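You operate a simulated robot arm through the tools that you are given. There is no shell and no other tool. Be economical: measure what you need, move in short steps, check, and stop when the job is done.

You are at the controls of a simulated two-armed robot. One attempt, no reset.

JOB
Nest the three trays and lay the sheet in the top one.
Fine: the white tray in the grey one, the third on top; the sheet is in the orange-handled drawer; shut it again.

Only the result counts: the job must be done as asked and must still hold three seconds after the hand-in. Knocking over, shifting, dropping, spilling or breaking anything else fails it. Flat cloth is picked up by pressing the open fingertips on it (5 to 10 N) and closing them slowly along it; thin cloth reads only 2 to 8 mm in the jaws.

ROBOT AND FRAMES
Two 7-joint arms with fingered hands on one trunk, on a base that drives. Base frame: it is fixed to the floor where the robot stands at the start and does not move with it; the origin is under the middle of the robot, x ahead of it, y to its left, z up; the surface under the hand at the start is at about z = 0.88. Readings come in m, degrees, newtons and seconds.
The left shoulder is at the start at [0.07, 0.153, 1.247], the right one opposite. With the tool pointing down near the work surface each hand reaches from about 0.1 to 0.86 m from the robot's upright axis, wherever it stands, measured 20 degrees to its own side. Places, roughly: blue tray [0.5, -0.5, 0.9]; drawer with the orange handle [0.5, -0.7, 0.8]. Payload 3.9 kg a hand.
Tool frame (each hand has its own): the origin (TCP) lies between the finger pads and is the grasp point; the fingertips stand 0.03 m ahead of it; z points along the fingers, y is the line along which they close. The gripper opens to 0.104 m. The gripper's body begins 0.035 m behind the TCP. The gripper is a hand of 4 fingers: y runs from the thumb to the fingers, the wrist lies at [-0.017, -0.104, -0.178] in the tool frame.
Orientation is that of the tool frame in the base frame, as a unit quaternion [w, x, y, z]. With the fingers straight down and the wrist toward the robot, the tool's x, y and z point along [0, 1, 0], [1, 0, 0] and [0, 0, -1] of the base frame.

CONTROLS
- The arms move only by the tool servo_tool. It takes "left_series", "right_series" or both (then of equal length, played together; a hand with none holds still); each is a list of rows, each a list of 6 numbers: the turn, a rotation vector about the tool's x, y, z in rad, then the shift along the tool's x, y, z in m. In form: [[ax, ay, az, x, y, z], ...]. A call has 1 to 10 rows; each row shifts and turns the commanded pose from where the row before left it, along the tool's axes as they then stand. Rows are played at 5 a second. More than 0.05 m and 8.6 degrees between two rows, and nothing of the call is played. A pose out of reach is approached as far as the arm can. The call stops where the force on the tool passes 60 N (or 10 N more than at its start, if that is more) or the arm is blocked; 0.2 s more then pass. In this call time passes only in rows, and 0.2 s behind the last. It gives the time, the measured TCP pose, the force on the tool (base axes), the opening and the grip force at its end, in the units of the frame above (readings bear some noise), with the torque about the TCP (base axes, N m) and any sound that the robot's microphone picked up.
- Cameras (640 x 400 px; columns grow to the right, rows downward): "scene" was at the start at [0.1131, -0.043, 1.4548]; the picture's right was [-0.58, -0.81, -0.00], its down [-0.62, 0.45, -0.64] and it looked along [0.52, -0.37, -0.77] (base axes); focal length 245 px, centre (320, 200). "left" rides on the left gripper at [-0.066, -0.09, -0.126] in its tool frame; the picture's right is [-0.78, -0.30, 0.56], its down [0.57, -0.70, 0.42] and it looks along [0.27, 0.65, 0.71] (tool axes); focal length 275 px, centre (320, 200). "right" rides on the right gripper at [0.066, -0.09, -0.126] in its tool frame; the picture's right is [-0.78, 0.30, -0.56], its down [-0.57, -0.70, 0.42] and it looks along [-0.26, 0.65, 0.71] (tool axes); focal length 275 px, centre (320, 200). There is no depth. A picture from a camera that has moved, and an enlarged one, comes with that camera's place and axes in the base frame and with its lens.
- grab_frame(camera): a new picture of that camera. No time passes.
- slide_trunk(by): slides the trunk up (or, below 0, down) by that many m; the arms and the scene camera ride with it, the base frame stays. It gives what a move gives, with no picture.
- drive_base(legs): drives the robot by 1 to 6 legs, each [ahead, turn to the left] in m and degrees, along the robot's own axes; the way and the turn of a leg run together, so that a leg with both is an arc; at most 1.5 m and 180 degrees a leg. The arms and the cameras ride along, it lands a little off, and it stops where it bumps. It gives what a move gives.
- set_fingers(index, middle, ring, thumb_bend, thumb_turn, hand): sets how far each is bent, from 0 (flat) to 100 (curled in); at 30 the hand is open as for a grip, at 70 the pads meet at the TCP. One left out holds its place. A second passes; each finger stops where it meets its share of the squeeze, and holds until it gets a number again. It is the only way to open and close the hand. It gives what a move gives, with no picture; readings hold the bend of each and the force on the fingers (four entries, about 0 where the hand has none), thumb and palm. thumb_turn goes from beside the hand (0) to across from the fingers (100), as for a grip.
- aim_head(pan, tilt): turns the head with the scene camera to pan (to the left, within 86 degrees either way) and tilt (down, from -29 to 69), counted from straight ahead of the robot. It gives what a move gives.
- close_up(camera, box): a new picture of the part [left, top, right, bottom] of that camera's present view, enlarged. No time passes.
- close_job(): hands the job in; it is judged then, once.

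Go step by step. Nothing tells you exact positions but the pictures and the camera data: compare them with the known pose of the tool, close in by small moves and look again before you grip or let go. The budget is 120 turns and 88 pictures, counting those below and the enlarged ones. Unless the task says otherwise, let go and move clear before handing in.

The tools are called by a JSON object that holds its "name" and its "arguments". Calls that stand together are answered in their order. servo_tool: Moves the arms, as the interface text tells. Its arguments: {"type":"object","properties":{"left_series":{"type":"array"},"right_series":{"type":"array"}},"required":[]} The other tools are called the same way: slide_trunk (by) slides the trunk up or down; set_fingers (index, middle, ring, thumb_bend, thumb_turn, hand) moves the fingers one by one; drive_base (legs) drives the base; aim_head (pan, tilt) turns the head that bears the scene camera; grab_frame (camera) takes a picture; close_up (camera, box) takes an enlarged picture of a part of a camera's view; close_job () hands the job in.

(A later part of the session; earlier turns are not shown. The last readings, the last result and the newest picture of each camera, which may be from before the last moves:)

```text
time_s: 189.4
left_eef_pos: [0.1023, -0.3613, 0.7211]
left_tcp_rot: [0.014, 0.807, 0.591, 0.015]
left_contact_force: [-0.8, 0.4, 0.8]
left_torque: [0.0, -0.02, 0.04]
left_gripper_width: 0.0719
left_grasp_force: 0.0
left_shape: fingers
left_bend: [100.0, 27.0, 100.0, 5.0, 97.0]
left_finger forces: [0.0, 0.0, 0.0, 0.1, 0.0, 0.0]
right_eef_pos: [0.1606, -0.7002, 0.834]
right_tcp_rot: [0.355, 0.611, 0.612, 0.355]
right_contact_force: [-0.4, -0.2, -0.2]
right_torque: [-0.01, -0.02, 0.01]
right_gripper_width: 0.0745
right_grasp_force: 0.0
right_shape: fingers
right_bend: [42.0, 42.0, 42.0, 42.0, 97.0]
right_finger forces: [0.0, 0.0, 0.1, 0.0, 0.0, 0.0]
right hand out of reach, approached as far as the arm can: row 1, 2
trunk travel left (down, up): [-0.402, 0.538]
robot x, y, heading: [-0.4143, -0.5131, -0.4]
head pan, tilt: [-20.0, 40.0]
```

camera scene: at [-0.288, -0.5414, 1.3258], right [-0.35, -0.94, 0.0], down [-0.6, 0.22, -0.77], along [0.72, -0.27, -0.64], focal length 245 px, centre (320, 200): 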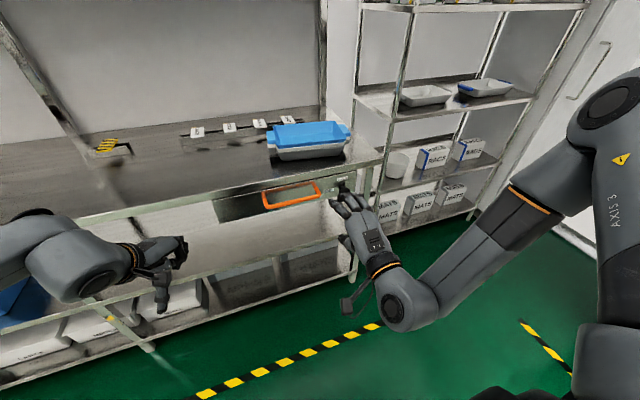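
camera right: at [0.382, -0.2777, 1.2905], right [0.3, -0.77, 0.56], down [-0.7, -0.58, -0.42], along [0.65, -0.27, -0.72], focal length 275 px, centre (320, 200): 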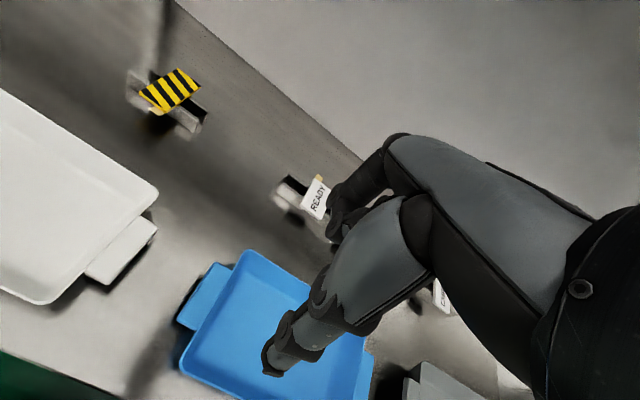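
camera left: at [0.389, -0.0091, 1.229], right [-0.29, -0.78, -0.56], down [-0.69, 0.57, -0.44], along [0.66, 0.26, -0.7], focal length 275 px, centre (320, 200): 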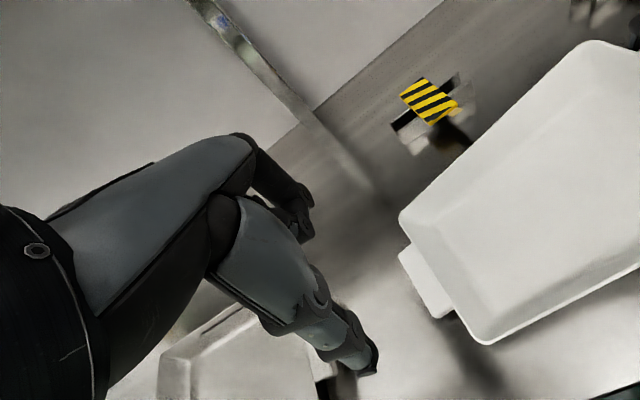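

{"name": "slide_trunk", "arguments": {"by": -0.026}}

{"name": "grab_frame", "arguments": {"camera": "scene"}}

```text
time_s: 190.1
left_eef_pos: [0.1019, -0.3611, 0.6963]
left_tcp_rot: [0.014, 0.806, 0.591, 0.015]
left_contact_force: [-0.1, 0.4, 0.2]
left_torque: [0.01, -0.01, -0.02]
left_gripper_width: 0.0719
left_grasp_force: 0.1
left_shape: fingers
left_bend: [100.0, 27.0, 100.0, 5.0, 97.0]
left_finger forces: [0.1, 0.1, 0.1, 0.0, 0.0, 0.1]
right_eef_pos: [0.16, -0.7011, 0.8092]
right_tcp_rot: [0.355, 0.61, 0.613, 0.356]
right_contact_force: [-0.9, -0.3, -0.2]
right_torque: [-0.01, -0.01, 0.01]
right_gripper_width: 0.0746
right_grasp_force: 0.1
right_shape: fingers
right_bend: [42.0, 42.0, 42.0, 42.0, 97.0]
right_finger forces: [0.1, 0.1, 0.0, 0.0, 0.1, 0.0]
trunk travel left (down, up): [-0.376, 0.564]
robot x, y, heading: [-0.4188, -0.5106, -0.5]
head pan, tilt: [-20.0, 40.0]
```

```text
9 pictures are left
camera scene: at [-0.2882, -0.5413, 1.1447], right [-0.35, -0.94, 0.0], down [-0.6, 0.22, -0.77], along [0.72, -0.27, -0.64], focal length 245 px, centre (320, 200)
```

scene: 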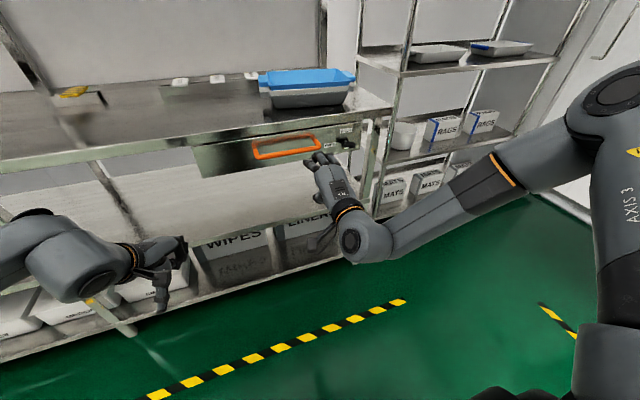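

{"name": "close_up", "arguments": {"camera": "scene", "box": [316, 118, 372, 153]}}

```text
11.43 times, centred on (344, 136) of scene
camera zoom: at [-0.2882, -0.5413, 1.1447], right [-0.35, -0.94, 0.0], down [-0.6, 0.22, -0.77], along [0.72, -0.27, -0.64], focal length 2795 px, centre (46, 937)
```

zoom: 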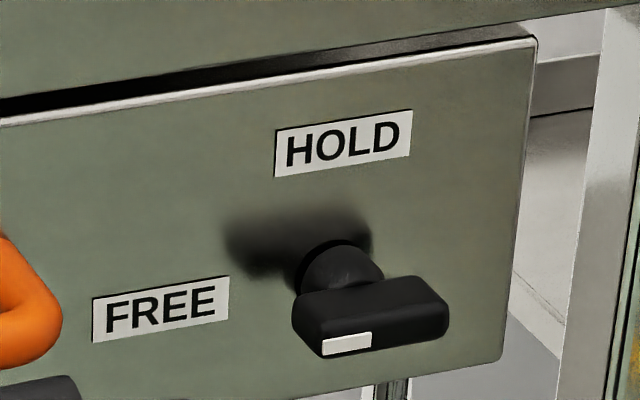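

The knob's white marker points at FREE, so the drawer is unlocked. I'll drive forward so the fingers straddle the handle, then grip.

{"name": "drive_base", "arguments": {"legs": [[0.148, 0]]}}

{"name": "close_up", "arguments": {"camera": "scene", "box": [220, 120, 380, 220]}}

```text
time_s: 191.5
left_eef_pos: [0.2489, -0.3627, 0.6972]
left_tcp_rot: [0.015, 0.806, 0.591, 0.016]
left_contact_force: [0.2, -0.8, -0.5]
left_torque: [0.02, 0.02, 0.0]
left_gripper_width: 0.0719
left_grasp_force: 0.2
left_shape: fingers
left_bend: [100.0, 27.0, 100.0, 5.0, 97.0]
left_finger forces: [0.1, 0.0, 0.1, 0.1, 0.1, 0.0]
right_eef_pos: [0.3069, -0.7004, 0.8102]
right_tcp_rot: [0.355, 0.609, 0.613, 0.357]
right_contact_force: [-23.2, 2.5, 1.1]
right_torque: [-0.02, -0.61, 0.2]
right_gripper_width: 0.0686
right_grasp_force: 11.9
right_shape: fingers
right_bend: [46.0, 44.0, 43.0, 42.0, 97.0]
right_finger forces: [19.9, 3.6, 0.8, 0.0, 0.0, 0.0]
trunk travel left (down, up): [-0.376, 0.564]
robot x, y, heading: [-0.2671, -0.5189, -0.6]
head pan, tilt: [-20.0, 40.0]
```

```text
4.00 times, centred on (300, 170) of scene
camera zoom: at [-0.1431, -0.5419, 1.1452], right [-0.35, -0.94, 0.0], down [-0.6, 0.22, -0.77], along [0.72, -0.27, -0.64], focal length 978 px, centre (400, 320)
```

zoom: 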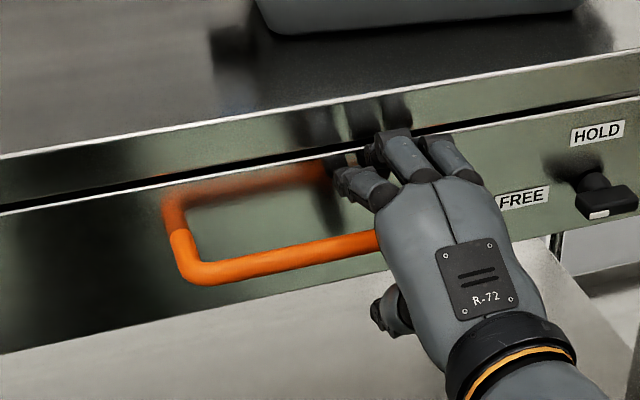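

{"name": "servo_tool", "arguments": {"right_series": [[0, 0, 0, 0, 0, -0.012]]}}

{"name": "set_fingers", "arguments": {"hand": "right", "index": 75, "middle": 75, "ring": 75, "thumb_bend": 70}}

{"name": "drive_base", "arguments": {"legs": [[-0.06, 0]]}}

{"name": "close_up", "arguments": {"camera": "scene", "box": [220, 120, 380, 220]}}

```text
time_s: 191.9
left_eef_pos: [0.2512, -0.3624, 0.6965]
left_tcp_rot: [0.014, 0.806, 0.591, 0.014]
left_contact_force: [-0.4, -0.1, 0.4]
left_torque: [0.02, 0.0, 0.01]
left_gripper_width: 0.0721
left_grasp_force: 0.1
left_shape: fingers
left_bend: [100.0, 27.0, 100.0, 5.0, 97.0]
left_finger forces: [0.0, 0.1, 0.0, 0.1, 0.0, 0.1]
right_eef_pos: [0.2986, -0.7021, 0.8138]
right_tcp_rot: [0.355, 0.609, 0.613, 0.357]
right_contact_force: [-0.7, 0.4, 0.1]
right_torque: [0.0, -0.02, -0.01]
right_gripper_width: 0.0743
right_grasp_force: 0.1
right_shape: fingers
right_bend: [42.0, 42.0, 42.0, 42.0, 97.0]
right_finger forces: [0.1, 0.0, 0.0, 0.0, 0.1, 0.0]
trunk travel left (down, up): [-0.376, 0.564]
robot x, y, heading: [-0.2677, -0.5126, -0.4]
head pan, tilt: [-20.0, 40.0]
```

```text
time_s: 192.9
left_eef_pos: [0.2504, -0.3632, 0.6944]
left_tcp_rot: [0.014, 0.806, 0.591, 0.015]
left_contact_force: [0.3, 0.6, 0.4]
left_torque: [-0.01, -0.01, 0.03]
left_gripper_width: 0.0721
left_grasp_force: 0.1
left_shape: fingers
left_bend: [100.0, 27.0, 100.0, 5.0, 97.0]
left_finger forces: [0.0, 0.0, 0.1, 0.0, 0.0, 0.0]
right_eef_pos: [0.298, -0.7015, 0.8126]
right_tcp_rot: [0.355, 0.61, 0.613, 0.355]
right_contact_force: [-1.6, 0.2, -1.2]
right_torque: [-0.06, 0.06, 0.09]
right_gripper_width: 0.0
right_grasp_force: 3.1
right_shape: fingers
right_bend: [75.0, 75.0, 74.0, 67.0, 97.0]
right_finger forces: [0.0, 0.6, 2.2, 0.1, 4.9, 0.1]
trunk travel left (down, up): [-0.376, 0.564]
robot x, y, heading: [-0.2692, -0.5171, -0.4]
head pan, tilt: [-20.0, 40.0]
```

```text
time_s: 193.9
left_eef_pos: [0.1902, -0.362, 0.6969]
left_tcp_rot: [0.014, 0.805, 0.593, 0.015]
left_contact_force: [-0.5, -0.6, 0.0]
left_torque: [-0.03, 0.0, -0.05]
left_gripper_width: 0.0719
left_grasp_force: 0.0
left_shape: fingers
left_bend: [100.0, 27.0, 100.0, 5.0, 97.0]
left_finger forces: [0.0, 0.0, 0.0, 0.1, 0.1, 0.1]
right_eef_pos: [0.2366, -0.7005, 0.8125]
right_tcp_rot: [0.354, 0.609, 0.614, 0.356]
right_contact_force: [-0.1, 0.6, -4.1]
right_torque: [0.0, -0.05, 0.13]
right_gripper_width: 0.0001
right_grasp_force: 4.2
right_shape: fingers
right_bend: [75.0, 75.0, 74.0, 67.0, 97.0]
right_finger forces: [0.0, 0.9, 2.7, 0.1, 5.1, 0.0]
trunk travel left (down, up): [-0.376, 0.564]
robot x, y, heading: [-0.3341, -0.5161, -0.1]
head pan, tilt: [-20.0, 40.0]
```

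```text
4.00 times, centred on (300, 170) of scene
camera zoom: at [-0.2005, -0.5421, 1.1447], right [-0.35, -0.94, 0.0], down [-0.6, 0.22, -0.77], along [0.72, -0.27, -0.64], focal length 978 px, centre (400, 320)
```

zoom: 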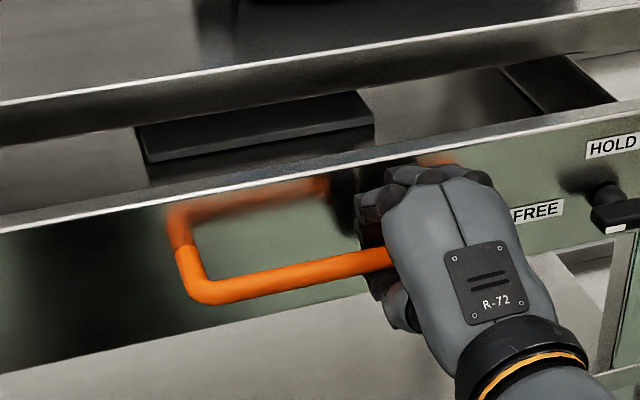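

The drawer is sliding out. I'll pull it further.

{"name": "drive_base", "arguments": {"legs": [[-0.18, 0]]}}

{"name": "aim_head", "arguments": {"pan": -22, "tilt": 45}}

{"name": "slide_trunk", "arguments": {"by": 0.0}}

```text
time_s: 195.4
left_eef_pos: [0.0098, -0.3619, 0.6953]
left_tcp_rot: [0.014, 0.806, 0.591, 0.014]
left_contact_force: [0.5, 0.2, -0.5]
left_torque: [0.0, 0.01, -0.03]
left_gripper_width: 0.072
left_grasp_force: 0.0
left_shape: fingers
left_bend: [100.0, 27.0, 100.0, 5.0, 97.0]
left_finger forces: [0.1, 0.0, 0.0, 0.1, 0.0, 0.1]
right_eef_pos: [0.0563, -0.6996, 0.8125]
right_tcp_rot: [0.355, 0.61, 0.613, 0.356]
right_contact_force: [0.7, 1.1, -3.9]
right_torque: [0.0, -0.05, 0.12]
right_gripper_width: 0.0
right_grasp_force: 3.8
right_shape: fingers
right_bend: [75.0, 75.0, 74.0, 67.0, 97.0]
right_finger forces: [0.1, 0.8, 2.9, 0.0, 4.6, 0.1]
trunk travel left (down, up): [-0.376, 0.564]
robot x, y, heading: [-0.5103, -0.5106, -0.5]
head pan, tilt: [-20.0, 40.0]
```

```text
time_s: 196.1
left_eef_pos: [0.0095, -0.3613, 0.6963]
left_tcp_rot: [0.014, 0.806, 0.591, 0.015]
left_contact_force: [1.3, 0.8, -0.2]
left_torque: [-0.02, 0.01, 0.01]
left_gripper_width: 0.0719
left_grasp_force: 0.0
left_shape: fingers
left_bend: [100.0, 27.0, 100.0, 5.0, 97.0]
left_finger forces: [0.0, 0.1, 0.1, 0.1, 0.0, 0.1]
right_eef_pos: [0.0559, -0.7006, 0.8114]
right_tcp_rot: [0.354, 0.61, 0.614, 0.355]
right_contact_force: [0.5, 0.6, -3.6]
right_torque: [0.01, -0.02, 0.07]
right_gripper_width: 0.0002
right_grasp_force: 3.6
right_shape: fingers
right_bend: [75.0, 75.0, 74.0, 67.0, 97.0]
right_finger forces: [0.0, 0.5, 2.4, 0.0, 3.9, 0.0]
trunk travel left (down, up): [-0.376, 0.564]
robot x, y, heading: [-0.509, -0.5086, -0.3]
head pan, tilt: [-22.0, 45.0]
```

```text
time_s: 196.6
left_eef_pos: [0.0087, -0.3621, 0.6958]
left_tcp_rot: [0.015, 0.806, 0.591, 0.015]
left_contact_force: [0.0, 0.2, 0.4]
left_torque: [0.02, -0.01, 0.01]
left_gripper_width: 0.0719
left_grasp_force: 0.0
left_shape: fingers
left_bend: [100.0, 27.0, 100.0, 5.0, 97.0]
left_finger forces: [0.1, 0.0, 0.0, 0.0, 0.0, 0.0]
right_eef_pos: [0.0559, -0.7008, 0.811]
right_tcp_rot: [0.355, 0.61, 0.613, 0.355]
right_contact_force: [-0.5, 0.7, -2.9]
right_torque: [-0.02, -0.01, 0.12]
right_gripper_width: 0.0001
right_grasp_force: 3.4
right_shape: fingers
right_bend: [75.0, 75.0, 74.0, 67.0, 97.0]
right_finger forces: [0.0, 0.6, 2.4, 0.0, 4.1, 0.0]
trunk travel left (down, up): [-0.376, 0.564]
robot x, y, heading: [-0.5132, -0.5101, -0.4]
head pan, tilt: [-22.0, 45.0]
```

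{"name": "set_fingers", "arguments": {"hand": "right", "index": 38, "middle": 38, "ring": 38, "thumb_bend": 38}}

{"name": "drive_base", "arguments": {"legs": [[-0.08, 0]]}}

{"name": "slide_trunk", "arguments": {"by": 0.34}}

{"name": "grab_frame", "arguments": {"camera": "scene"}}

```text
time_s: 197.6
left_eef_pos: [0.0102, -0.3612, 0.6972]
left_tcp_rot: [0.014, 0.806, 0.591, 0.015]
left_contact_force: [-0.1, 0.6, 0.3]
left_torque: [0.01, 0.0, 0.02]
left_gripper_width: 0.0718
left_grasp_force: 0.1
left_shape: fingers
left_bend: [100.0, 27.0, 100.0, 5.0, 97.0]
left_finger forces: [0.0, 0.0, 0.0, 0.0, 0.0, 0.0]
right_eef_pos: [0.0565, -0.7007, 0.8133]
right_tcp_rot: [0.354, 0.61, 0.613, 0.356]
right_contact_force: [-0.6, 0.3, 0.2]
right_torque: [0.01, -0.02, 0.0]
right_gripper_width: 0.0842
right_grasp_force: 0.7
right_shape: fingers
right_bend: [38.0, 38.0, 38.0, 38.0, 97.0]
right_finger forces: [0.1, 0.6, 0.0, 0.1, 0.0, 0.1]
trunk travel left (down, up): [-0.376, 0.564]
robot x, y, heading: [-0.5076, -0.5088, -0.5]
head pan, tilt: [-22.0, 45.0]
```

```text
time_s: 198.6
left_eef_pos: [-0.0703, -0.3619, 0.6967]
left_tcp_rot: [0.015, 0.806, 0.591, 0.015]
left_contact_force: [0.5, 0.0, 1.3]
left_torque: [0.03, 0.02, -0.01]
left_gripper_width: 0.072
left_grasp_force: 0.1
left_shape: fingers
left_bend: [100.0, 27.0, 100.0, 5.0, 97.0]
left_finger forces: [0.1, 0.1, 0.0, 0.0, 0.1, 0.0]
right_eef_pos: [-0.0243, -0.7005, 0.8142]
right_tcp_rot: [0.355, 0.611, 0.613, 0.355]
right_contact_force: [-0.8, -0.3, 0.1]
right_torque: [-0.05, 0.01, 0.0]
right_gripper_width: 0.0844
right_grasp_force: 0.1
right_shape: fingers
right_bend: [38.0, 38.0, 38.0, 38.0, 97.0]
right_finger forces: [0.1, 0.0, 0.1, 0.1, 0.0, 0.0]
trunk travel left (down, up): [-0.376, 0.564]
robot x, y, heading: [-0.5887, -0.5112, -0.8]
head pan, tilt: [-22.0, 45.0]
```

```text
time_s: 201.9
left_eef_pos: [-0.0691, -0.3613, 1.0366]
left_tcp_rot: [0.014, 0.806, 0.591, 0.015]
left_contact_force: [0.5, 0.3, 0.6]
left_torque: [-0.01, 0.01, 0.03]
left_gripper_width: 0.0721
left_grasp_force: 0.0
left_shape: fingers
left_bend: [100.0, 27.0, 100.0, 5.0, 97.0]
left_finger forces: [0.0, 0.0, 0.1, 0.0, 0.0, 0.0]
right_eef_pos: [-0.0236, -0.7003, 1.1519]
right_tcp_rot: [0.354, 0.61, 0.613, 0.355]
right_contact_force: [0.5, -0.1, 0.0]
right_torque: [0.03, 0.01, -0.02]
right_gripper_width: 0.0843
right_grasp_force: 0.0
right_shape: fingers
right_bend: [38.0, 38.0, 38.0, 38.0, 97.0]
right_finger forces: [0.0, 0.1, 0.1, 0.1, 0.0, 0.1]
trunk travel left (down, up): [-0.716, 0.224]
robot x, y, heading: [-0.587, -0.5116, -0.6]
head pan, tilt: [-22.0, 45.0]
```

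```text
5 pictures are left
camera scene: at [-0.4651, -0.5415, 1.4774], right [-0.38, -0.92, 0.0], down [-0.65, 0.27, -0.71], along [0.65, -0.27, -0.71], focal length 245 px, centre (320, 200)
```

scene: 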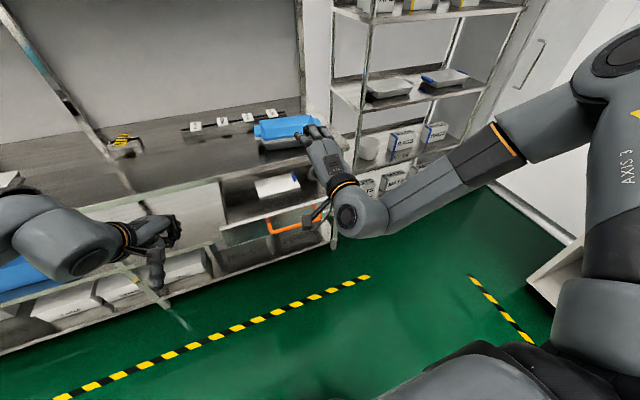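

{"name": "close_up", "arguments": {"camera": "scene", "box": [205, 150, 333, 230]}}

```text
5.00 times, centred on (269, 190) of scene
camera zoom: at [-0.4651, -0.5415, 1.4774], right [-0.38, -0.92, 0.0], down [-0.65, 0.27, -0.71], along [0.65, -0.27, -0.71], focal length 1223 px, centre (575, 250)
```

zoom: 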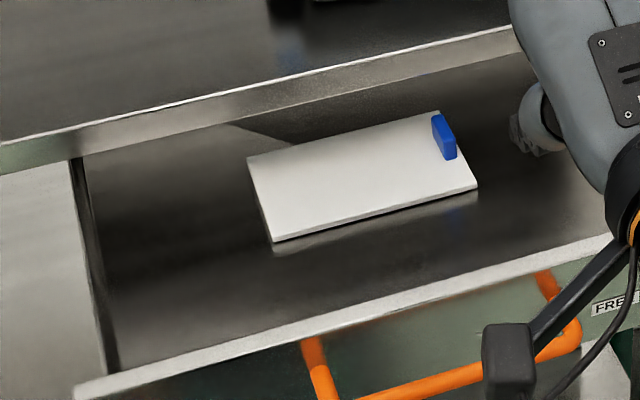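

The sheet is a white panel with a blue tab, but its back half is still under the counter. I'll go back to the handle and pull the drawer out further.

{"name": "slide_trunk", "arguments": {"by": -0.34}}

{"name": "drive_base", "arguments": {"legs": [[0.08, 0]]}}

{"name": "set_fingers", "arguments": {"hand": "right", "index": 75, "middle": 75, "ring": 75, "thumb_bend": 70}}

{"name": "drive_base", "arguments": {"legs": [[-0.06, 0]]}}

```text
time_s: 205.3
left_eef_pos: [-0.0699, -0.3597, 0.6963]
left_tcp_rot: [0.014, 0.806, 0.591, 0.015]
left_contact_force: [0.3, -0.4, 0.3]
left_torque: [-0.02, 0.02, -0.02]
left_gripper_width: 0.072
left_grasp_force: 0.0
left_shape: fingers
left_bend: [100.0, 27.0, 100.0, 5.0, 97.0]
left_finger forces: [0.0, 0.0, 0.0, 0.0, 0.1, 0.1]
right_eef_pos: [-0.0242, -0.7, 0.8117]
right_tcp_rot: [0.355, 0.611, 0.612, 0.355]
right_contact_force: [-0.4, -0.5, -0.1]
right_torque: [0.01, 0.03, 0.03]
right_gripper_width: 0.0841
right_grasp_force: 0.2
right_shape: fingers
right_bend: [38.0, 38.0, 38.0, 38.0, 97.0]
right_finger forces: [0.0, 0.0, 0.1, 0.0, 0.1, 0.0]
trunk travel left (down, up): [-0.376, 0.564]
robot x, y, heading: [-0.5933, -0.5092, -0.6]
head pan, tilt: [-22.0, 45.0]
```

```text
time_s: 206.3
left_eef_pos: [0.0108, -0.361, 0.6952]
left_tcp_rot: [0.014, 0.806, 0.591, 0.014]
left_contact_force: [-0.5, -0.8, -0.2]
left_torque: [0.0, 0.02, -0.04]
left_gripper_width: 0.0722
left_grasp_force: 0.1
left_shape: fingers
left_bend: [100.0, 27.0, 100.0, 5.0, 97.0]
left_finger forces: [0.1, 0.1, 0.0, 0.1, 0.0, 0.0]
right_eef_pos: [0.0557, -0.7006, 0.8118]
right_tcp_rot: [0.354, 0.61, 0.613, 0.354]
right_contact_force: [0.4, -0.2, -0.2]
right_torque: [-0.02, -0.04, -0.01]
right_gripper_width: 0.0844
right_grasp_force: 0.1
right_shape: fingers
right_bend: [38.0, 38.0, 38.0, 38.0, 97.0]
right_finger forces: [0.0, 0.1, 0.0, 0.1, 0.0, 0.0]
trunk travel left (down, up): [-0.376, 0.564]
robot x, y, heading: [-0.5118, -0.5131, -0.4]
head pan, tilt: [-22.0, 45.0]
```

```text
time_s: 207.3
left_eef_pos: [0.0088, -0.362, 0.6939]
left_tcp_rot: [0.014, 0.806, 0.591, 0.015]
left_contact_force: [0.6, 0.3, 0.7]
left_torque: [0.0, 0.01, 0.0]
left_gripper_width: 0.0719
left_grasp_force: 0.0
left_shape: fingers
left_bend: [100.0, 27.0, 100.0, 5.0, 97.0]
left_finger forces: [0.0, 0.0, 0.0, 0.0, 0.0, 0.1]
right_eef_pos: [0.0558, -0.7002, 0.8119]
right_tcp_rot: [0.353, 0.61, 0.614, 0.355]
right_contact_force: [-0.4, 0.4, -3.9]
right_torque: [-0.06, 0.02, 0.07]
right_gripper_width: 0.0
right_grasp_force: 2.9
right_shape: fingers
right_bend: [75.0, 75.0, 74.0, 67.0, 97.0]
right_finger forces: [0.0, 0.1, 1.7, 0.1, 4.6, 0.0]
trunk travel left (down, up): [-0.376, 0.564]
robot x, y, heading: [-0.5087, -0.5096, -0.3]
head pan, tilt: [-22.0, 45.0]
```

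```text
time_s: 208.3
left_eef_pos: [-0.0464, -0.3609, 0.6926]
left_tcp_rot: [0.013, 0.807, 0.59, 0.013]
left_contact_force: [0.6, 0.6, 0.0]
left_torque: [0.01, -0.01, 0.01]
left_gripper_width: 0.0719
left_grasp_force: 0.0
left_shape: fingers
left_bend: [100.0, 27.0, 100.0, 5.0, 97.0]
left_finger forces: [0.0, 0.0, 0.0, 0.1, 0.1, 0.1]
right_eef_pos: [0.0016, -0.7004, 0.8108]
right_tcp_rot: [0.355, 0.612, 0.613, 0.353]
right_contact_force: [35.8, 1.5, -4.7]
right_torque: [0.1, 0.06, 0.42]
right_gripper_width: 0.0061
right_grasp_force: 17.0
right_shape: fingers
right_bend: [72.0, 69.0, 68.0, 70.0, 97.0]
right_finger forces: [11.3, 10.4, 11.1, 0.1, 0.1, 0.0]
trunk travel left (down, up): [-0.376, 0.564]
robot x, y, heading: [-0.5703, -0.5145, -0.6]
head pan, tilt: [-22.0, 45.0]
```

The drawer is at its stop. Releasing the handle, then turning the right hand to point down for the sheet.

{"name": "set_fingers", "arguments": {"hand": "right", "index": 38, "middle": 38, "ring": 38, "thumb_bend": 38}}

{"name": "drive_base", "arguments": {"legs": [[-0.07, 0]]}}

{"name": "slide_trunk", "arguments": {"by": 0.34}}

{"name": "servo_tool", "arguments": {"right_series": [[0.1496, 0, 0, 0, 0, 0], [0.1496, 0, 0, 0, 0, 0], [0.1496, 0, 0, 0, 0, 0], [0.1496, 0, 0, 0, 0, 0], [0.1496, 0, 0, 0, 0, 0], [0.1496, 0, 0, 0, 0, 0], [0.1496, 0, 0, 0, 0, 0]]}}

```text
time_s: 209.3
left_eef_pos: [-0.0493, -0.3618, 0.6968]
left_tcp_rot: [0.015, 0.807, 0.591, 0.015]
left_contact_force: [0.1, 0.0, 0.2]
left_torque: [-0.02, 0.0, 0.04]
left_gripper_width: 0.072
left_grasp_force: 0.0
left_shape: fingers
left_bend: [100.0, 27.0, 100.0, 5.0, 97.0]
left_finger forces: [0.0, 0.0, 0.0, 0.0, 0.1, 0.0]
right_eef_pos: [-0.0026, -0.7, 0.8128]
right_tcp_rot: [0.357, 0.611, 0.611, 0.355]
right_contact_force: [-0.1, -0.6, -0.3]
right_torque: [-0.02, 0.03, -0.02]
right_gripper_width: 0.0842
right_grasp_force: 0.0
right_shape: fingers
right_bend: [38.0, 38.0, 38.0, 38.0, 97.0]
right_finger forces: [0.0, 0.0, 0.0, 0.1, 0.1, 0.0]
trunk travel left (down, up): [-0.376, 0.564]
robot x, y, heading: [-0.5744, -0.5113, -0.2]
head pan, tilt: [-22.0, 45.0]
```

```text
time_s: 210.3
left_eef_pos: [-0.1212, -0.3607, 0.6963]
left_tcp_rot: [0.014, 0.806, 0.591, 0.015]
left_contact_force: [-1.2, -0.4, 0.8]
left_torque: [0.03, 0.0, 0.0]
left_gripper_width: 0.072
left_grasp_force: 0.0
left_shape: fingers
left_bend: [100.0, 27.0, 100.0, 5.0, 97.0]
left_finger forces: [0.0, 0.0, 0.0, 0.0, 0.0, 0.1]
right_eef_pos: [-0.0743, -0.7007, 0.8144]
right_tcp_rot: [0.357, 0.61, 0.611, 0.356]
right_contact_force: [-0.3, -0.1, 0.4]
right_torque: [0.01, -0.02, 0.02]
right_gripper_width: 0.0844
right_grasp_force: 0.1
right_shape: fingers
right_bend: [38.0, 38.0, 38.0, 38.0, 97.0]
right_finger forces: [0.0, 0.1, 0.0, 0.0, 0.1, 0.1]
trunk travel left (down, up): [-0.376, 0.564]
robot x, y, heading: [-0.6417, -0.5136, -0.5]
head pan, tilt: [-22.0, 45.0]
```

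```text
time_s: 213.7
left_eef_pos: [-0.1207, -0.3599, 1.0355]
left_tcp_rot: [0.015, 0.807, 0.59, 0.014]
left_contact_force: [-0.5, -0.6, 0.0]
left_torque: [0.01, 0.01, 0.05]
left_gripper_width: 0.072
left_grasp_force: 0.1
left_shape: fingers
left_bend: [100.0, 27.0, 100.0, 5.0, 97.0]
left_finger forces: [0.0, 0.1, 0.0, 0.1, 0.1, 0.1]
right_eef_pos: [-0.0738, -0.7005, 1.1534]
right_tcp_rot: [0.356, 0.611, 0.612, 0.355]
right_contact_force: [0.7, 0.0, 0.1]
right_torque: [0.01, -0.02, 0.01]
right_gripper_width: 0.0841
right_grasp_force: 0.1
right_shape: fingers
right_bend: [38.0, 38.0, 38.0, 38.0, 97.0]
right_finger forces: [0.1, 0.1, 0.0, 0.1, 0.0, 0.1]
trunk travel left (down, up): [-0.716, 0.224]
robot x, y, heading: [-0.6388, -0.5152, -0.4]
head pan, tilt: [-22.0, 45.0]
```

```text
time_s: 215.2
left_eef_pos: [-0.1191, -0.3614, 1.0352]
left_tcp_rot: [0.014, 0.807, 0.591, 0.014]
left_contact_force: [-0.2, 0.1, -0.9]
left_torque: [0.01, 0.01, 0.0]
left_gripper_width: 0.0719
left_grasp_force: 0.0
left_shape: fingers
left_bend: [100.0, 27.0, 100.0, 5.0, 97.0]
left_finger forces: [0.1, 0.0, 0.0, 0.0, 0.0, 0.1]
right_eef_pos: [-0.073, -0.6998, 1.1537]
right_tcp_rot: [0.003, 0.706, 0.709, 0.001]
right_contact_force: [1.4, 0.6, -0.1]
right_torque: [-0.01, 0.0, 0.0]
right_gripper_width: 0.0842
right_grasp_force: 0.1
right_shape: fingers
right_bend: [38.0, 38.0, 38.0, 38.0, 97.0]
right_finger forces: [0.0, 0.0, 0.0, 0.0, 0.0, 0.1]
trunk travel left (down, up): [-0.716, 0.224]
robot x, y, heading: [-0.6381, -0.5095, -0.5]
head pan, tilt: [-22.0, 45.0]
```

{"name": "drive_base", "arguments": {"legs": [[0.31, 0]]}}

{"name": "servo_tool", "arguments": {"right_series": [[0, 0, 0, 0.012, 0.025, 0], [0, 0, 0, 0.012, 0.025, 0], [0, 0, 0, 0, 0, 0.03], [0, 0, 0, 0, 0, 0.03], [0, 0, 0, 0, 0, 0.03]]}}

{"name": "slide_trunk", "arguments": {"by": -0.16}}

{"name": "grab_frame", "arguments": {"camera": "scene"}}

```text
time_s: 217.3
left_eef_pos: [0.1828, -0.3629, 1.0369]
left_tcp_rot: [0.015, 0.806, 0.592, 0.015]
left_contact_force: [-0.6, 0.5, -0.5]
left_torque: [0.0, 0.02, 0.02]
left_gripper_width: 0.0721
left_grasp_force: 0.1
left_shape: fingers
left_bend: [100.0, 27.0, 100.0, 5.0, 97.0]
left_finger forces: [0.0, 0.0, 0.0, 0.0, 0.0, 0.0]
right_eef_pos: [0.2302, -0.7013, 1.1537]
right_tcp_rot: [0.005, 0.706, 0.708, 0.002]
right_contact_force: [0.0, 0.3, 0.7]
right_torque: [0.0, 0.01, 0.03]
right_gripper_width: 0.0842
right_grasp_force: 0.0
right_shape: fingers
right_bend: [38.0, 38.0, 38.0, 38.0, 97.0]
right_finger forces: [0.0, 0.0, 0.1, 0.1, 0.0, 0.1]
trunk travel left (down, up): [-0.716, 0.224]
robot x, y, heading: [-0.3395, -0.5126, -0.3]
head pan, tilt: [-22.0, 45.0]
```

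```text
time_s: 218.5
left_eef_pos: [0.1841, -0.362, 1.0353]
left_tcp_rot: [0.014, 0.807, 0.591, 0.014]
left_contact_force: [0.1, -0.5, 0.0]
left_torque: [-0.04, -0.01, -0.02]
left_gripper_width: 0.0721
left_grasp_force: 0.1
left_shape: fingers
left_bend: [100.0, 27.0, 100.0, 5.0, 97.0]
left_finger forces: [0.0, 0.0, 0.0, 0.0, 0.0, 0.1]
right_eef_pos: [0.2604, -0.6964, 1.074]
right_tcp_rot: [0.002, 0.705, 0.709, 0.002]
right_contact_force: [0.8, 0.1, -0.2]
right_torque: [0.01, -0.02, -0.03]
right_gripper_width: 0.0844
right_grasp_force: 0.1
right_shape: fingers
right_bend: [38.0, 38.0, 38.0, 38.0, 97.0]
right_finger forces: [0.0, 0.0, 0.1, 0.0, 0.0, 0.0]
right hand out of reach, approached as far as the arm can: row 3, 4, 5
trunk travel left (down, up): [-0.716, 0.224]
robot x, y, heading: [-0.3374, -0.513, -0.1]
head pan, tilt: [-22.0, 45.0]
```

```text
time_s: 220.3
left_eef_pos: [0.184, -0.3624, 0.8755]
left_tcp_rot: [0.014, 0.807, 0.591, 0.015]
left_contact_force: [0.6, 0.4, 0.5]
left_torque: [0.0, -0.02, -0.02]
left_gripper_width: 0.0718
left_grasp_force: 0.1
left_shape: fingers
left_bend: [100.0, 27.0, 100.0, 5.0, 97.0]
left_finger forces: [0.0, 0.0, 0.0, 0.0, 0.0, 0.1]
right_eef_pos: [0.2603, -0.6957, 0.9149]
right_tcp_rot: [0.003, 0.706, 0.708, 0.003]
right_contact_force: [0.0, 0.4, 0.0]
right_torque: [0.0, -0.01, 0.03]
right_gripper_width: 0.084
right_grasp_force: 0.1
right_shape: fingers
right_bend: [38.0, 38.0, 38.0, 38.0, 97.0]
right_finger forces: [0.0, 0.0, 0.1, 0.0, 0.0, 0.1]
trunk travel left (down, up): [-0.556, 0.384]
robot x, y, heading: [-0.3399, -0.5146, -0.2]
head pan, tilt: [-22.0, 45.0]
```

```text
3 pictures are left
camera scene: at [-0.2108, -0.5431, 1.3175], right [-0.38, -0.92, 0.0], down [-0.65, 0.27, -0.71], along [0.65, -0.27, -0.71], focal length 245 px, centre (320, 200)
```

scene: 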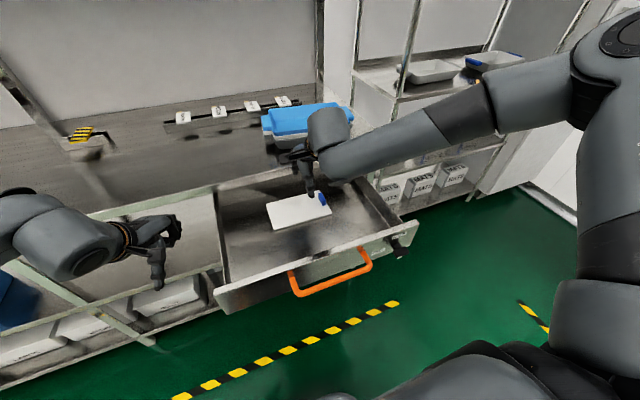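

The sheet lies at about x 0.23–0.34, y -0.59 to -0.77 in the drawer. I'll centre the hand over it and come down in small steps until the fingertips press.

{"name": "set_fingers", "arguments": {"hand": "right", "index": 46, "middle": 46, "ring": 46, "thumb_bend": 46}}

{"name": "drive_base", "arguments": {"legs": [[0.02, 0]]}}

{"name": "slide_trunk", "arguments": {"by": -0.09}}

{"name": "slide_trunk", "arguments": {"by": -0.012}}

```text
time_s: 221.3
left_eef_pos: [0.1853, -0.3617, 0.8749]
left_tcp_rot: [0.015, 0.806, 0.591, 0.015]
left_contact_force: [-0.1, 0.0, -0.2]
left_torque: [-0.01, -0.02, 0.03]
left_gripper_width: 0.0719
left_grasp_force: 0.0
left_shape: fingers
left_bend: [100.0, 27.0, 100.0, 5.0, 97.0]
left_finger forces: [0.0, 0.1, 0.0, 0.0, 0.1, 0.1]
right_eef_pos: [0.261, -0.6952, 0.9143]
right_tcp_rot: [0.004, 0.706, 0.708, 0.002]
right_contact_force: [-0.5, 0.6, -1.1]
right_torque: [-0.02, -0.02, 0.0]
right_gripper_width: 0.0645
right_grasp_force: 0.2
right_shape: fingers
right_bend: [46.0, 46.0, 46.0, 46.0, 97.0]
right_finger forces: [0.0, 0.0, 0.0, 0.0, 0.0, 0.0]
trunk travel left (down, up): [-0.556, 0.384]
robot x, y, heading: [-0.336, -0.5158, -0.5]
head pan, tilt: [-22.0, 45.0]
```

```text
time_s: 222.1
left_eef_pos: [0.203, -0.3619, 0.8758]
left_tcp_rot: [0.016, 0.806, 0.591, 0.015]
left_contact_force: [-0.2, 0.2, -0.3]
left_torque: [-0.06, 0.03, -0.01]
left_gripper_width: 0.0721
left_grasp_force: 0.1
left_shape: fingers
left_bend: [100.0, 27.0, 100.0, 5.0, 97.0]
left_finger forces: [0.0, 0.1, 0.0, 0.0, 0.1, 0.0]
right_eef_pos: [0.2789, -0.6958, 0.9161]
right_tcp_rot: [0.004, 0.706, 0.709, 0.004]
right_contact_force: [-0.1, -0.3, -0.1]
right_torque: [0.01, -0.01, -0.02]
right_gripper_width: 0.0645
right_grasp_force: 0.1
right_shape: fingers
right_bend: [46.0, 46.0, 46.0, 46.0, 97.0]
right_finger forces: [0.1, 0.0, 0.0, 0.0, 0.0, 0.0]
trunk travel left (down, up): [-0.556, 0.384]
robot x, y, heading: [-0.3181, -0.5121, -0.4]
head pan, tilt: [-22.0, 45.0]
```

```text
time_s: 223.4
left_eef_pos: [0.2038, -0.3623, 0.7863]
left_tcp_rot: [0.014, 0.806, 0.591, 0.015]
left_contact_force: [-0.4, -0.8, 0.1]
left_torque: [0.03, 0.0, 0.0]
left_gripper_width: 0.0721
left_grasp_force: 0.0
left_shape: fingers
left_bend: [100.0, 27.0, 100.0, 5.0, 97.0]
left_finger forces: [0.0, 0.0, 0.0, 0.0, 0.0, 0.1]
right_eef_pos: [0.2804, -0.6943, 0.8256]
right_tcp_rot: [0.004, 0.706, 0.709, 0.003]
right_contact_force: [-0.3, 0.4, -0.4]
right_torque: [0.02, 0.01, 0.0]
right_gripper_width: 0.0646
right_grasp_force: 0.0
right_shape: fingers
right_bend: [46.0, 46.0, 46.0, 46.0, 97.0]
right_finger forces: [0.0, 0.0, 0.0, 0.1, 0.0, 0.0]
trunk travel left (down, up): [-0.466, 0.474]
robot x, y, heading: [-0.3165, -0.514, -0.2]
head pan, tilt: [-22.0, 45.0]
```

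```text
time_s: 224.0
left_eef_pos: [0.2037, -0.3617, 0.774]
left_tcp_rot: [0.015, 0.806, 0.591, 0.015]
left_contact_force: [0.5, 1.4, -0.3]
left_torque: [0.0, 0.01, 0.05]
left_gripper_width: 0.0719
left_grasp_force: 0.1
left_shape: fingers
left_bend: [100.0, 27.0, 100.0, 5.0, 97.0]
left_finger forces: [0.1, 0.0, 0.0, 0.1, 0.1, 0.0]
right_eef_pos: [0.2809, -0.6953, 0.813]
right_tcp_rot: [0.003, 0.706, 0.708, 0.003]
right_contact_force: [0.1, 0.1, 0.3]
right_torque: [0.02, 0.02, 0.02]
right_gripper_width: 0.0647
right_grasp_force: 0.1
right_shape: fingers
right_bend: [46.0, 46.0, 46.0, 46.0, 97.0]
right_finger forces: [0.1, 0.0, 0.0, 0.1, 0.1, 0.1]
trunk travel left (down, up): [-0.454, 0.486]
robot x, y, heading: [-0.3183, -0.5146, -0.2]
head pan, tilt: [-22.0, 45.0]
```

{"name": "slide_trunk", "arguments": {"by": -0.01}}

{"name": "slide_trunk", "arguments": {"by": -0.006}}

```text
time_s: 224.6
left_eef_pos: [0.2029, -0.3627, 0.7643]
left_tcp_rot: [0.014, 0.806, 0.591, 0.014]
left_contact_force: [0.2, -0.1, 0.1]
left_torque: [0.01, 0.04, -0.02]
left_gripper_width: 0.0722
left_grasp_force: 0.1
left_shape: fingers
left_bend: [100.0, 27.0, 100.0, 5.0, 97.0]
left_finger forces: [0.0, 0.0, 0.1, 0.1, 0.0, 0.0]
right_eef_pos: [0.2802, -0.6953, 0.8038]
right_tcp_rot: [0.004, 0.706, 0.708, 0.005]
right_contact_force: [-0.4, -0.7, 7.3]
right_torque: [-0.11, -0.28, -0.04]
right_gripper_width: 0.0646
right_grasp_force: 3.7
right_shape: fingers
right_bend: [46.0, 45.0, 46.0, 46.0, 97.0]
right_finger forces: [0.1, 7.3, 0.1, 0.0, 0.0, 0.0]
trunk travel left (down, up): [-0.444, 0.496]
robot x, y, heading: [-0.3194, -0.5131, -0.2]
head pan, tilt: [-22.0, 45.0]
```

```text
time_s: 225.1
left_eef_pos: [0.2015, -0.3627, 0.7599]
left_tcp_rot: [0.015, 0.807, 0.591, 0.016]
left_contact_force: [0.8, 0.6, -0.6]
left_torque: [-0.03, -0.01, 0.01]
left_gripper_width: 0.0722
left_grasp_force: 0.1
left_shape: fingers
left_bend: [100.0, 27.0, 100.0, 5.0, 97.0]
left_finger forces: [0.0, 0.0, 0.0, 0.0, 0.0, 0.0]
right_eef_pos: [0.2795, -0.6955, 0.8026]
right_tcp_rot: [0.007, 0.705, 0.709, 0.007]
right_contact_force: [2.5, -4.1, 29.8]
right_torque: [-0.34, -0.59, -0.16]
right_gripper_width: 0.0644
right_grasp_force: 15.3
right_shape: fingers
right_bend: [46.0, 43.0, 46.0, 46.0, 97.0]
right_finger forces: [0.1, 21.7, 0.1, 0.0, 8.3, 0.0]
trunk travel left (down, up): [-0.438, 0.502]
robot x, y, heading: [-0.315, -0.5149, -0.5]
head pan, tilt: [-22.0, 45.0]
```

{"name": "slide_trunk", "arguments": {"by": 0.004}}

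{"name": "set_fingers", "arguments": {"hand": "right", "index": 52, "middle": 52, "ring": 52, "thumb_bend": 52}}

```text
time_s: 225.7
left_eef_pos: [0.2028, -0.362, 0.7631]
left_tcp_rot: [0.015, 0.806, 0.591, 0.015]
left_contact_force: [0.4, 0.9, 0.5]
left_torque: [0.01, 0.01, 0.0]
left_gripper_width: 0.0721
left_grasp_force: 0.0
left_shape: fingers
left_bend: [100.0, 27.0, 100.0, 5.0, 97.0]
left_finger forces: [0.0, 0.0, 0.0, 0.0, 0.0, 0.0]
right_eef_pos: [0.2791, -0.6956, 0.8014]
right_tcp_rot: [0.004, 0.705, 0.709, 0.004]
right_contact_force: [1.7, -3.8, 23.8]
right_torque: [-0.36, -1.02, -0.14]
right_gripper_width: 0.0639
right_grasp_force: 11.5
right_shape: fingers
right_bend: [46.0, 42.0, 46.0, 47.0, 97.0]
right_finger forces: [0.2, 22.8, 0.0, 0.0, 0.6, 0.0]
trunk travel left (down, up): [-0.442, 0.498]
robot x, y, heading: [-0.3154, -0.5142, -0.4]
head pan, tilt: [-22.0, 45.0]
```

```text
time_s: 226.7
left_eef_pos: [0.2023, -0.3618, 0.7633]
left_tcp_rot: [0.015, 0.806, 0.591, 0.015]
left_contact_force: [-0.1, -0.4, -0.2]
left_torque: [0.03, 0.03, -0.03]
left_gripper_width: 0.072
left_grasp_force: 0.1
left_shape: fingers
left_bend: [100.0, 27.0, 100.0, 5.0, 97.0]
left_finger forces: [0.0, 0.0, 0.0, 0.0, 0.0, 0.0]
right_eef_pos: [0.2792, -0.6954, 0.8028]
right_tcp_rot: [0.005, 0.706, 0.708, 0.005]
right_contact_force: [4.9, -4.7, 26.2]
right_torque: [-0.4, -1.12, -0.13]
right_gripper_width: 0.0503
right_grasp_force: 12.9
right_shape: fingers
right_bend: [52.0, 44.0, 52.0, 51.0, 97.0]
right_finger forces: [0.2, 24.3, 0.0, 0.0, 1.1, 0.0]
trunk travel left (down, up): [-0.442, 0.498]
robot x, y, heading: [-0.3143, -0.5143, -0.3]
head pan, tilt: [-22.0, 45.0]
```

{"name": "slide_trunk", "arguments": {"by": 0.004}}

{"name": "set_fingers", "arguments": {"hand": "right", "index": 58, "middle": 58, "ring": 58, "thumb_bend": 58}}

{"name": "set_fingers", "arguments": {"hand": "right", "index": 64, "middle": 64, "ring": 64, "thumb_bend": 64}}

```text
time_s: 227.2
left_eef_pos: [0.204, -0.362, 0.7671]
left_tcp_rot: [0.014, 0.806, 0.592, 0.015]
left_contact_force: [-0.7, -0.2, -0.5]
left_torque: [0.02, -0.01, 0.0]
left_gripper_width: 0.0721
left_grasp_force: 0.0
left_shape: fingers
left_bend: [100.0, 27.0, 100.0, 5.0, 97.0]
left_finger forces: [0.1, 0.0, 0.1, 0.0, 0.0, 0.0]
right_eef_pos: [0.2784, -0.6958, 0.804]
right_tcp_rot: [0.003, 0.705, 0.709, 0.003]
right_contact_force: [3.8, -3.1, 14.4]
right_torque: [-0.27, -0.81, -0.06]
right_gripper_width: 0.0493
right_grasp_force: 7.5
right_shape: fingers
right_bend: [52.0, 45.0, 52.0, 52.0, 97.0]
right_finger forces: [0.0, 15.1, 0.0, 0.0, 0.0, 0.1]
trunk travel left (down, up): [-0.446, 0.494]
robot x, y, heading: [-0.3175, -0.5126, -0.2]
head pan, tilt: [-22.0, 45.0]
```

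```text
time_s: 228.2
left_eef_pos: [0.2034, -0.3623, 0.7667]
left_tcp_rot: [0.014, 0.807, 0.591, 0.015]
left_contact_force: [-0.3, 0.1, 0.0]
left_torque: [-0.02, -0.01, -0.03]
left_gripper_width: 0.0718
left_grasp_force: 0.1
left_shape: fingers
left_bend: [100.0, 27.0, 100.0, 5.0, 97.0]
left_finger forces: [0.1, 0.0, 0.0, 0.0, 0.0, 0.0]
right_eef_pos: [0.2808, -0.6945, 0.8043]
right_tcp_rot: [0.004, 0.705, 0.709, 0.003]
right_contact_force: [2.1, 0.4, 7.5]
right_torque: [-0.02, -0.24, 0.05]
right_gripper_width: 0.0361
right_grasp_force: 3.8
right_shape: fingers
right_bend: [57.0, 55.0, 57.0, 57.0, 97.0]
right_finger forces: [0.0, 7.2, 0.1, 0.0, 0.0, 0.0]
trunk travel left (down, up): [-0.446, 0.494]
robot x, y, heading: [-0.319, -0.5145, -0.4]
head pan, tilt: [-22.0, 45.0]
```

```text
time_s: 229.2
left_eef_pos: [0.2033, -0.3623, 0.7655]
left_tcp_rot: [0.014, 0.806, 0.592, 0.014]
left_contact_force: [-0.1, -1.4, 0.2]
left_torque: [-0.01, 0.0, 0.01]
left_gripper_width: 0.0719
left_grasp_force: 0.0
left_shape: fingers
left_bend: [100.0, 27.0, 100.0, 5.0, 97.0]
left_finger forces: [0.1, 0.0, 0.0, 0.0, 0.0, 0.0]
right_eef_pos: [0.2802, -0.696, 0.8046]
right_tcp_rot: [0.003, 0.706, 0.708, 0.003]
right_contact_force: [0.3, -0.7, -1.0]
right_torque: [0.0, -0.02, -0.02]
right_gripper_width: 0.0183
right_grasp_force: 0.0
right_shape: fingers
right_bend: [64.0, 64.0, 64.0, 64.0, 97.0]
right_finger forces: [0.0, 0.0, 0.1, 0.0, 0.1, 0.0]
trunk travel left (down, up): [-0.446, 0.494]
robot x, y, heading: [-0.3158, -0.5129, -0.3]
head pan, tilt: [-22.0, 45.0]
```

{"name": "set_fingers", "arguments": {"hand": "right", "index": 48, "middle": 50, "ring": 48, "thumb_bend": 50}}

{"name": "servo_tool", "arguments": {"right_series": [[-0.06, 0, 0, 0, 0, 0]]}}

{"name": "slide_trunk", "arguments": {"by": -0.002}}

```text
time_s: 230.2
left_eef_pos: [0.2029, -0.3627, 0.7668]
left_tcp_rot: [0.014, 0.806, 0.591, 0.015]
left_contact_force: [0.0, -1.0, -0.2]
left_torque: [0.0, -0.01, -0.04]
left_gripper_width: 0.0718
left_grasp_force: 0.1
left_shape: fingers
left_bend: [100.0, 27.0, 100.0, 5.0, 97.0]
left_finger forces: [0.0, 0.1, 0.0, 0.1, 0.0, 0.0]
right_eef_pos: [0.2794, -0.6955, 0.8051]
right_tcp_rot: [0.004, 0.706, 0.709, 0.004]
right_contact_force: [-0.5, 0.2, 2.6]
right_torque: [-0.06, -0.05, -0.03]
right_gripper_width: 0.0561
right_grasp_force: 1.3
right_shape: fingers
right_bend: [48.0, 50.0, 48.0, 50.0, 97.0]
right_finger forces: [0.0, 2.6, 0.0, 0.0, 0.0, 0.0]
trunk travel left (down, up): [-0.446, 0.494]
robot x, y, heading: [-0.3159, -0.5143, -0.3]
head pan, tilt: [-22.0, 45.0]
```

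```text
time_s: 230.6
left_eef_pos: [0.2032, -0.3618, 0.7657]
left_tcp_rot: [0.014, 0.806, 0.591, 0.015]
left_contact_force: [-0.4, 0.2, -0.2]
left_torque: [0.05, 0.0, 0.05]
left_gripper_width: 0.072
left_grasp_force: 0.0
left_shape: fingers
left_bend: [100.0, 27.0, 100.0, 5.0, 97.0]
left_finger forces: [0.0, 0.0, 0.0, 0.1, 0.0, 0.1]
right_eef_pos: [0.2791, -0.6958, 0.8042]
right_tcp_rot: [0.025, 0.705, 0.708, 0.025]
right_contact_force: [0.9, -0.7, 6.6]
right_torque: [0.03, 0.2, 0.01]
right_gripper_width: 0.0567
right_grasp_force: 2.9
right_shape: fingers
right_bend: [48.0, 50.0, 48.0, 50.0, 97.0]
right_finger forces: [0.0, 0.0, 0.1, 0.1, 6.2, 0.0]
trunk travel left (down, up): [-0.446, 0.494]
robot x, y, heading: [-0.3189, -0.5108, -0.3]
head pan, tilt: [-22.0, 45.0]
```

```text
time_s: 231.1
left_eef_pos: [0.2025, -0.3625, 0.7652]
left_tcp_rot: [0.014, 0.806, 0.591, 0.016]
left_contact_force: [-0.7, -0.1, -0.7]
left_torque: [0.01, -0.03, 0.02]
left_gripper_width: 0.0721
left_grasp_force: 0.1
left_shape: fingers
left_bend: [100.0, 27.0, 100.0, 5.0, 97.0]
left_finger forces: [0.1, 0.1, 0.1, 0.0, 0.0, 0.0]
right_eef_pos: [0.2801, -0.6958, 0.8054]
right_tcp_rot: [0.026, 0.705, 0.708, 0.026]
right_contact_force: [1.1, -1.6, 18.6]
right_torque: [0.07, 0.66, 0.0]
right_gripper_width: 0.0569
right_grasp_force: 9.0
right_shape: fingers
right_bend: [48.0, 50.0, 48.0, 50.0, 98.0]
right_finger forces: [0.0, 0.0, 0.0, 0.0, 17.4, 0.0]
trunk travel left (down, up): [-0.444, 0.496]
robot x, y, heading: [-0.3149, -0.5121, -0.3]
head pan, tilt: [-22.0, 45.0]
```

{"name": "servo_tool", "arguments": {"right_series": [[0.03, 0, 0, 0, 0, 0]]}}

{"name": "set_fingers", "arguments": {"hand": "right", "middle": 56, "thumb_bend": 56, "index": 54, "ring": 54}}

```text
time_s: 231.5
left_eef_pos: [0.204, -0.3597, 0.7657]
left_tcp_rot: [0.015, 0.806, 0.591, 0.015]
left_contact_force: [0.4, 0.2, 0.3]
left_torque: [-0.01, 0.0, 0.0]
left_gripper_width: 0.0717
left_grasp_force: 0.0
left_shape: fingers
left_bend: [100.0, 27.0, 100.0, 5.0, 97.0]
left_finger forces: [0.0, 0.1, 0.0, 0.1, 0.0, 0.0]
right_eef_pos: [0.2797, -0.6957, 0.8045]
right_tcp_rot: [0.014, 0.705, 0.709, 0.014]
right_contact_force: [2.2, 0.2, 16.1]
right_torque: [0.09, 0.55, 0.0]
right_gripper_width: 0.0554
right_grasp_force: 8.3
right_shape: fingers
right_bend: [48.0, 50.0, 48.0, 51.0, 98.0]
right_finger forces: [0.1, 0.0, 0.0, 0.0, 15.8, 0.0]
trunk travel left (down, up): [-0.444, 0.496]
robot x, y, heading: [-0.3179, -0.5153, -0.3]
head pan, tilt: [-22.0, 45.0]
```

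```text
time_s: 232.5
left_eef_pos: [0.2019, -0.3612, 0.764]
left_tcp_rot: [0.015, 0.806, 0.591, 0.015]
left_contact_force: [0.4, 1.1, -0.6]
left_torque: [0.04, 0.0, 0.0]
left_gripper_width: 0.0723
left_grasp_force: 0.1
left_shape: fingers
left_bend: [100.0, 27.0, 100.0, 5.0, 97.0]
left_finger forces: [0.1, 0.1, 0.0, 0.0, 0.0, 0.0]
right_eef_pos: [0.2783, -0.6962, 0.8047]
right_tcp_rot: [0.015, 0.706, 0.708, 0.015]
right_contact_force: [-1.6, -0.7, 17.7]
right_torque: [0.06, 0.71, 0.07]
right_gripper_width: 0.046
right_grasp_force: 8.9
right_shape: fingers
right_bend: [54.0, 56.0, 54.0, 53.0, 98.0]
right_finger forces: [0.0, 0.1, 0.0, 0.0, 17.2, 0.0]
trunk travel left (down, up): [-0.444, 0.496]
robot x, y, heading: [-0.3141, -0.5118, -0.3]
head pan, tilt: [-22.0, 45.0]
```

{"name": "servo_tool", "arguments": {"right_series": [[0.035, 0, 0, 0, 0, 0.001]]}}

{"name": "set_fingers", "arguments": {"hand": "right", "middle": 60, "thumb_bend": 60, "index": 60, "ring": 60}}

```text
time_s: 232.9
left_eef_pos: [0.2029, -0.3613, 0.7638]
left_tcp_rot: [0.015, 0.806, 0.591, 0.015]
left_contact_force: [0.3, 1.2, -0.2]
left_torque: [0.04, -0.03, 0.0]
left_gripper_width: 0.0719
left_grasp_force: 0.1
left_shape: fingers
left_bend: [100.0, 27.0, 100.0, 5.0, 97.0]
left_finger forces: [0.0, 0.0, 0.0, 0.1, 0.0, 0.1]
right_eef_pos: [0.2803, -0.695, 0.8029]
right_tcp_rot: [0.003, 0.705, 0.709, 0.003]
right_contact_force: [1.2, -1.3, 13.6]
right_torque: [-0.1, -0.43, -0.01]
right_gripper_width: 0.0413
right_grasp_force: 7.5
right_shape: fingers
right_bend: [54.0, 55.0, 54.0, 56.0, 97.0]
right_finger forces: [2.7, 12.1, 0.1, 0.0, 0.0, 0.0]
trunk travel left (down, up): [-0.444, 0.496]
robot x, y, heading: [-0.3181, -0.5143, -0.3]
head pan, tilt: [-22.0, 45.0]
```

```text
time_s: 233.9
left_eef_pos: [0.204, -0.3626, 0.7651]
left_tcp_rot: [0.015, 0.806, 0.592, 0.015]
left_contact_force: [-0.3, -0.7, -0.8]
left_torque: [0.0, 0.04, -0.01]
left_gripper_width: 0.0721
left_grasp_force: 0.0
left_shape: fingers
left_bend: [100.0, 27.0, 100.0, 5.0, 97.0]
left_finger forces: [0.0, 0.0, 0.1, 0.0, 0.0, 0.0]
right_eef_pos: [0.2807, -0.695, 0.8034]
right_tcp_rot: [0.002, 0.705, 0.709, 0.003]
right_contact_force: [6.2, -1.5, 18.1]
right_torque: [-0.1, -0.61, 0.02]
right_gripper_width: 0.0287
right_grasp_force: 8.9
right_shape: fingers
right_bend: [59.0, 57.0, 60.0, 60.0, 97.0]
right_finger forces: [2.7, 14.6, 0.0, 0.0, 0.4, 0.0]
trunk travel left (down, up): [-0.444, 0.496]
robot x, y, heading: [-0.3166, -0.5158, -0.4]
head pan, tilt: [-22.0, 45.0]
```

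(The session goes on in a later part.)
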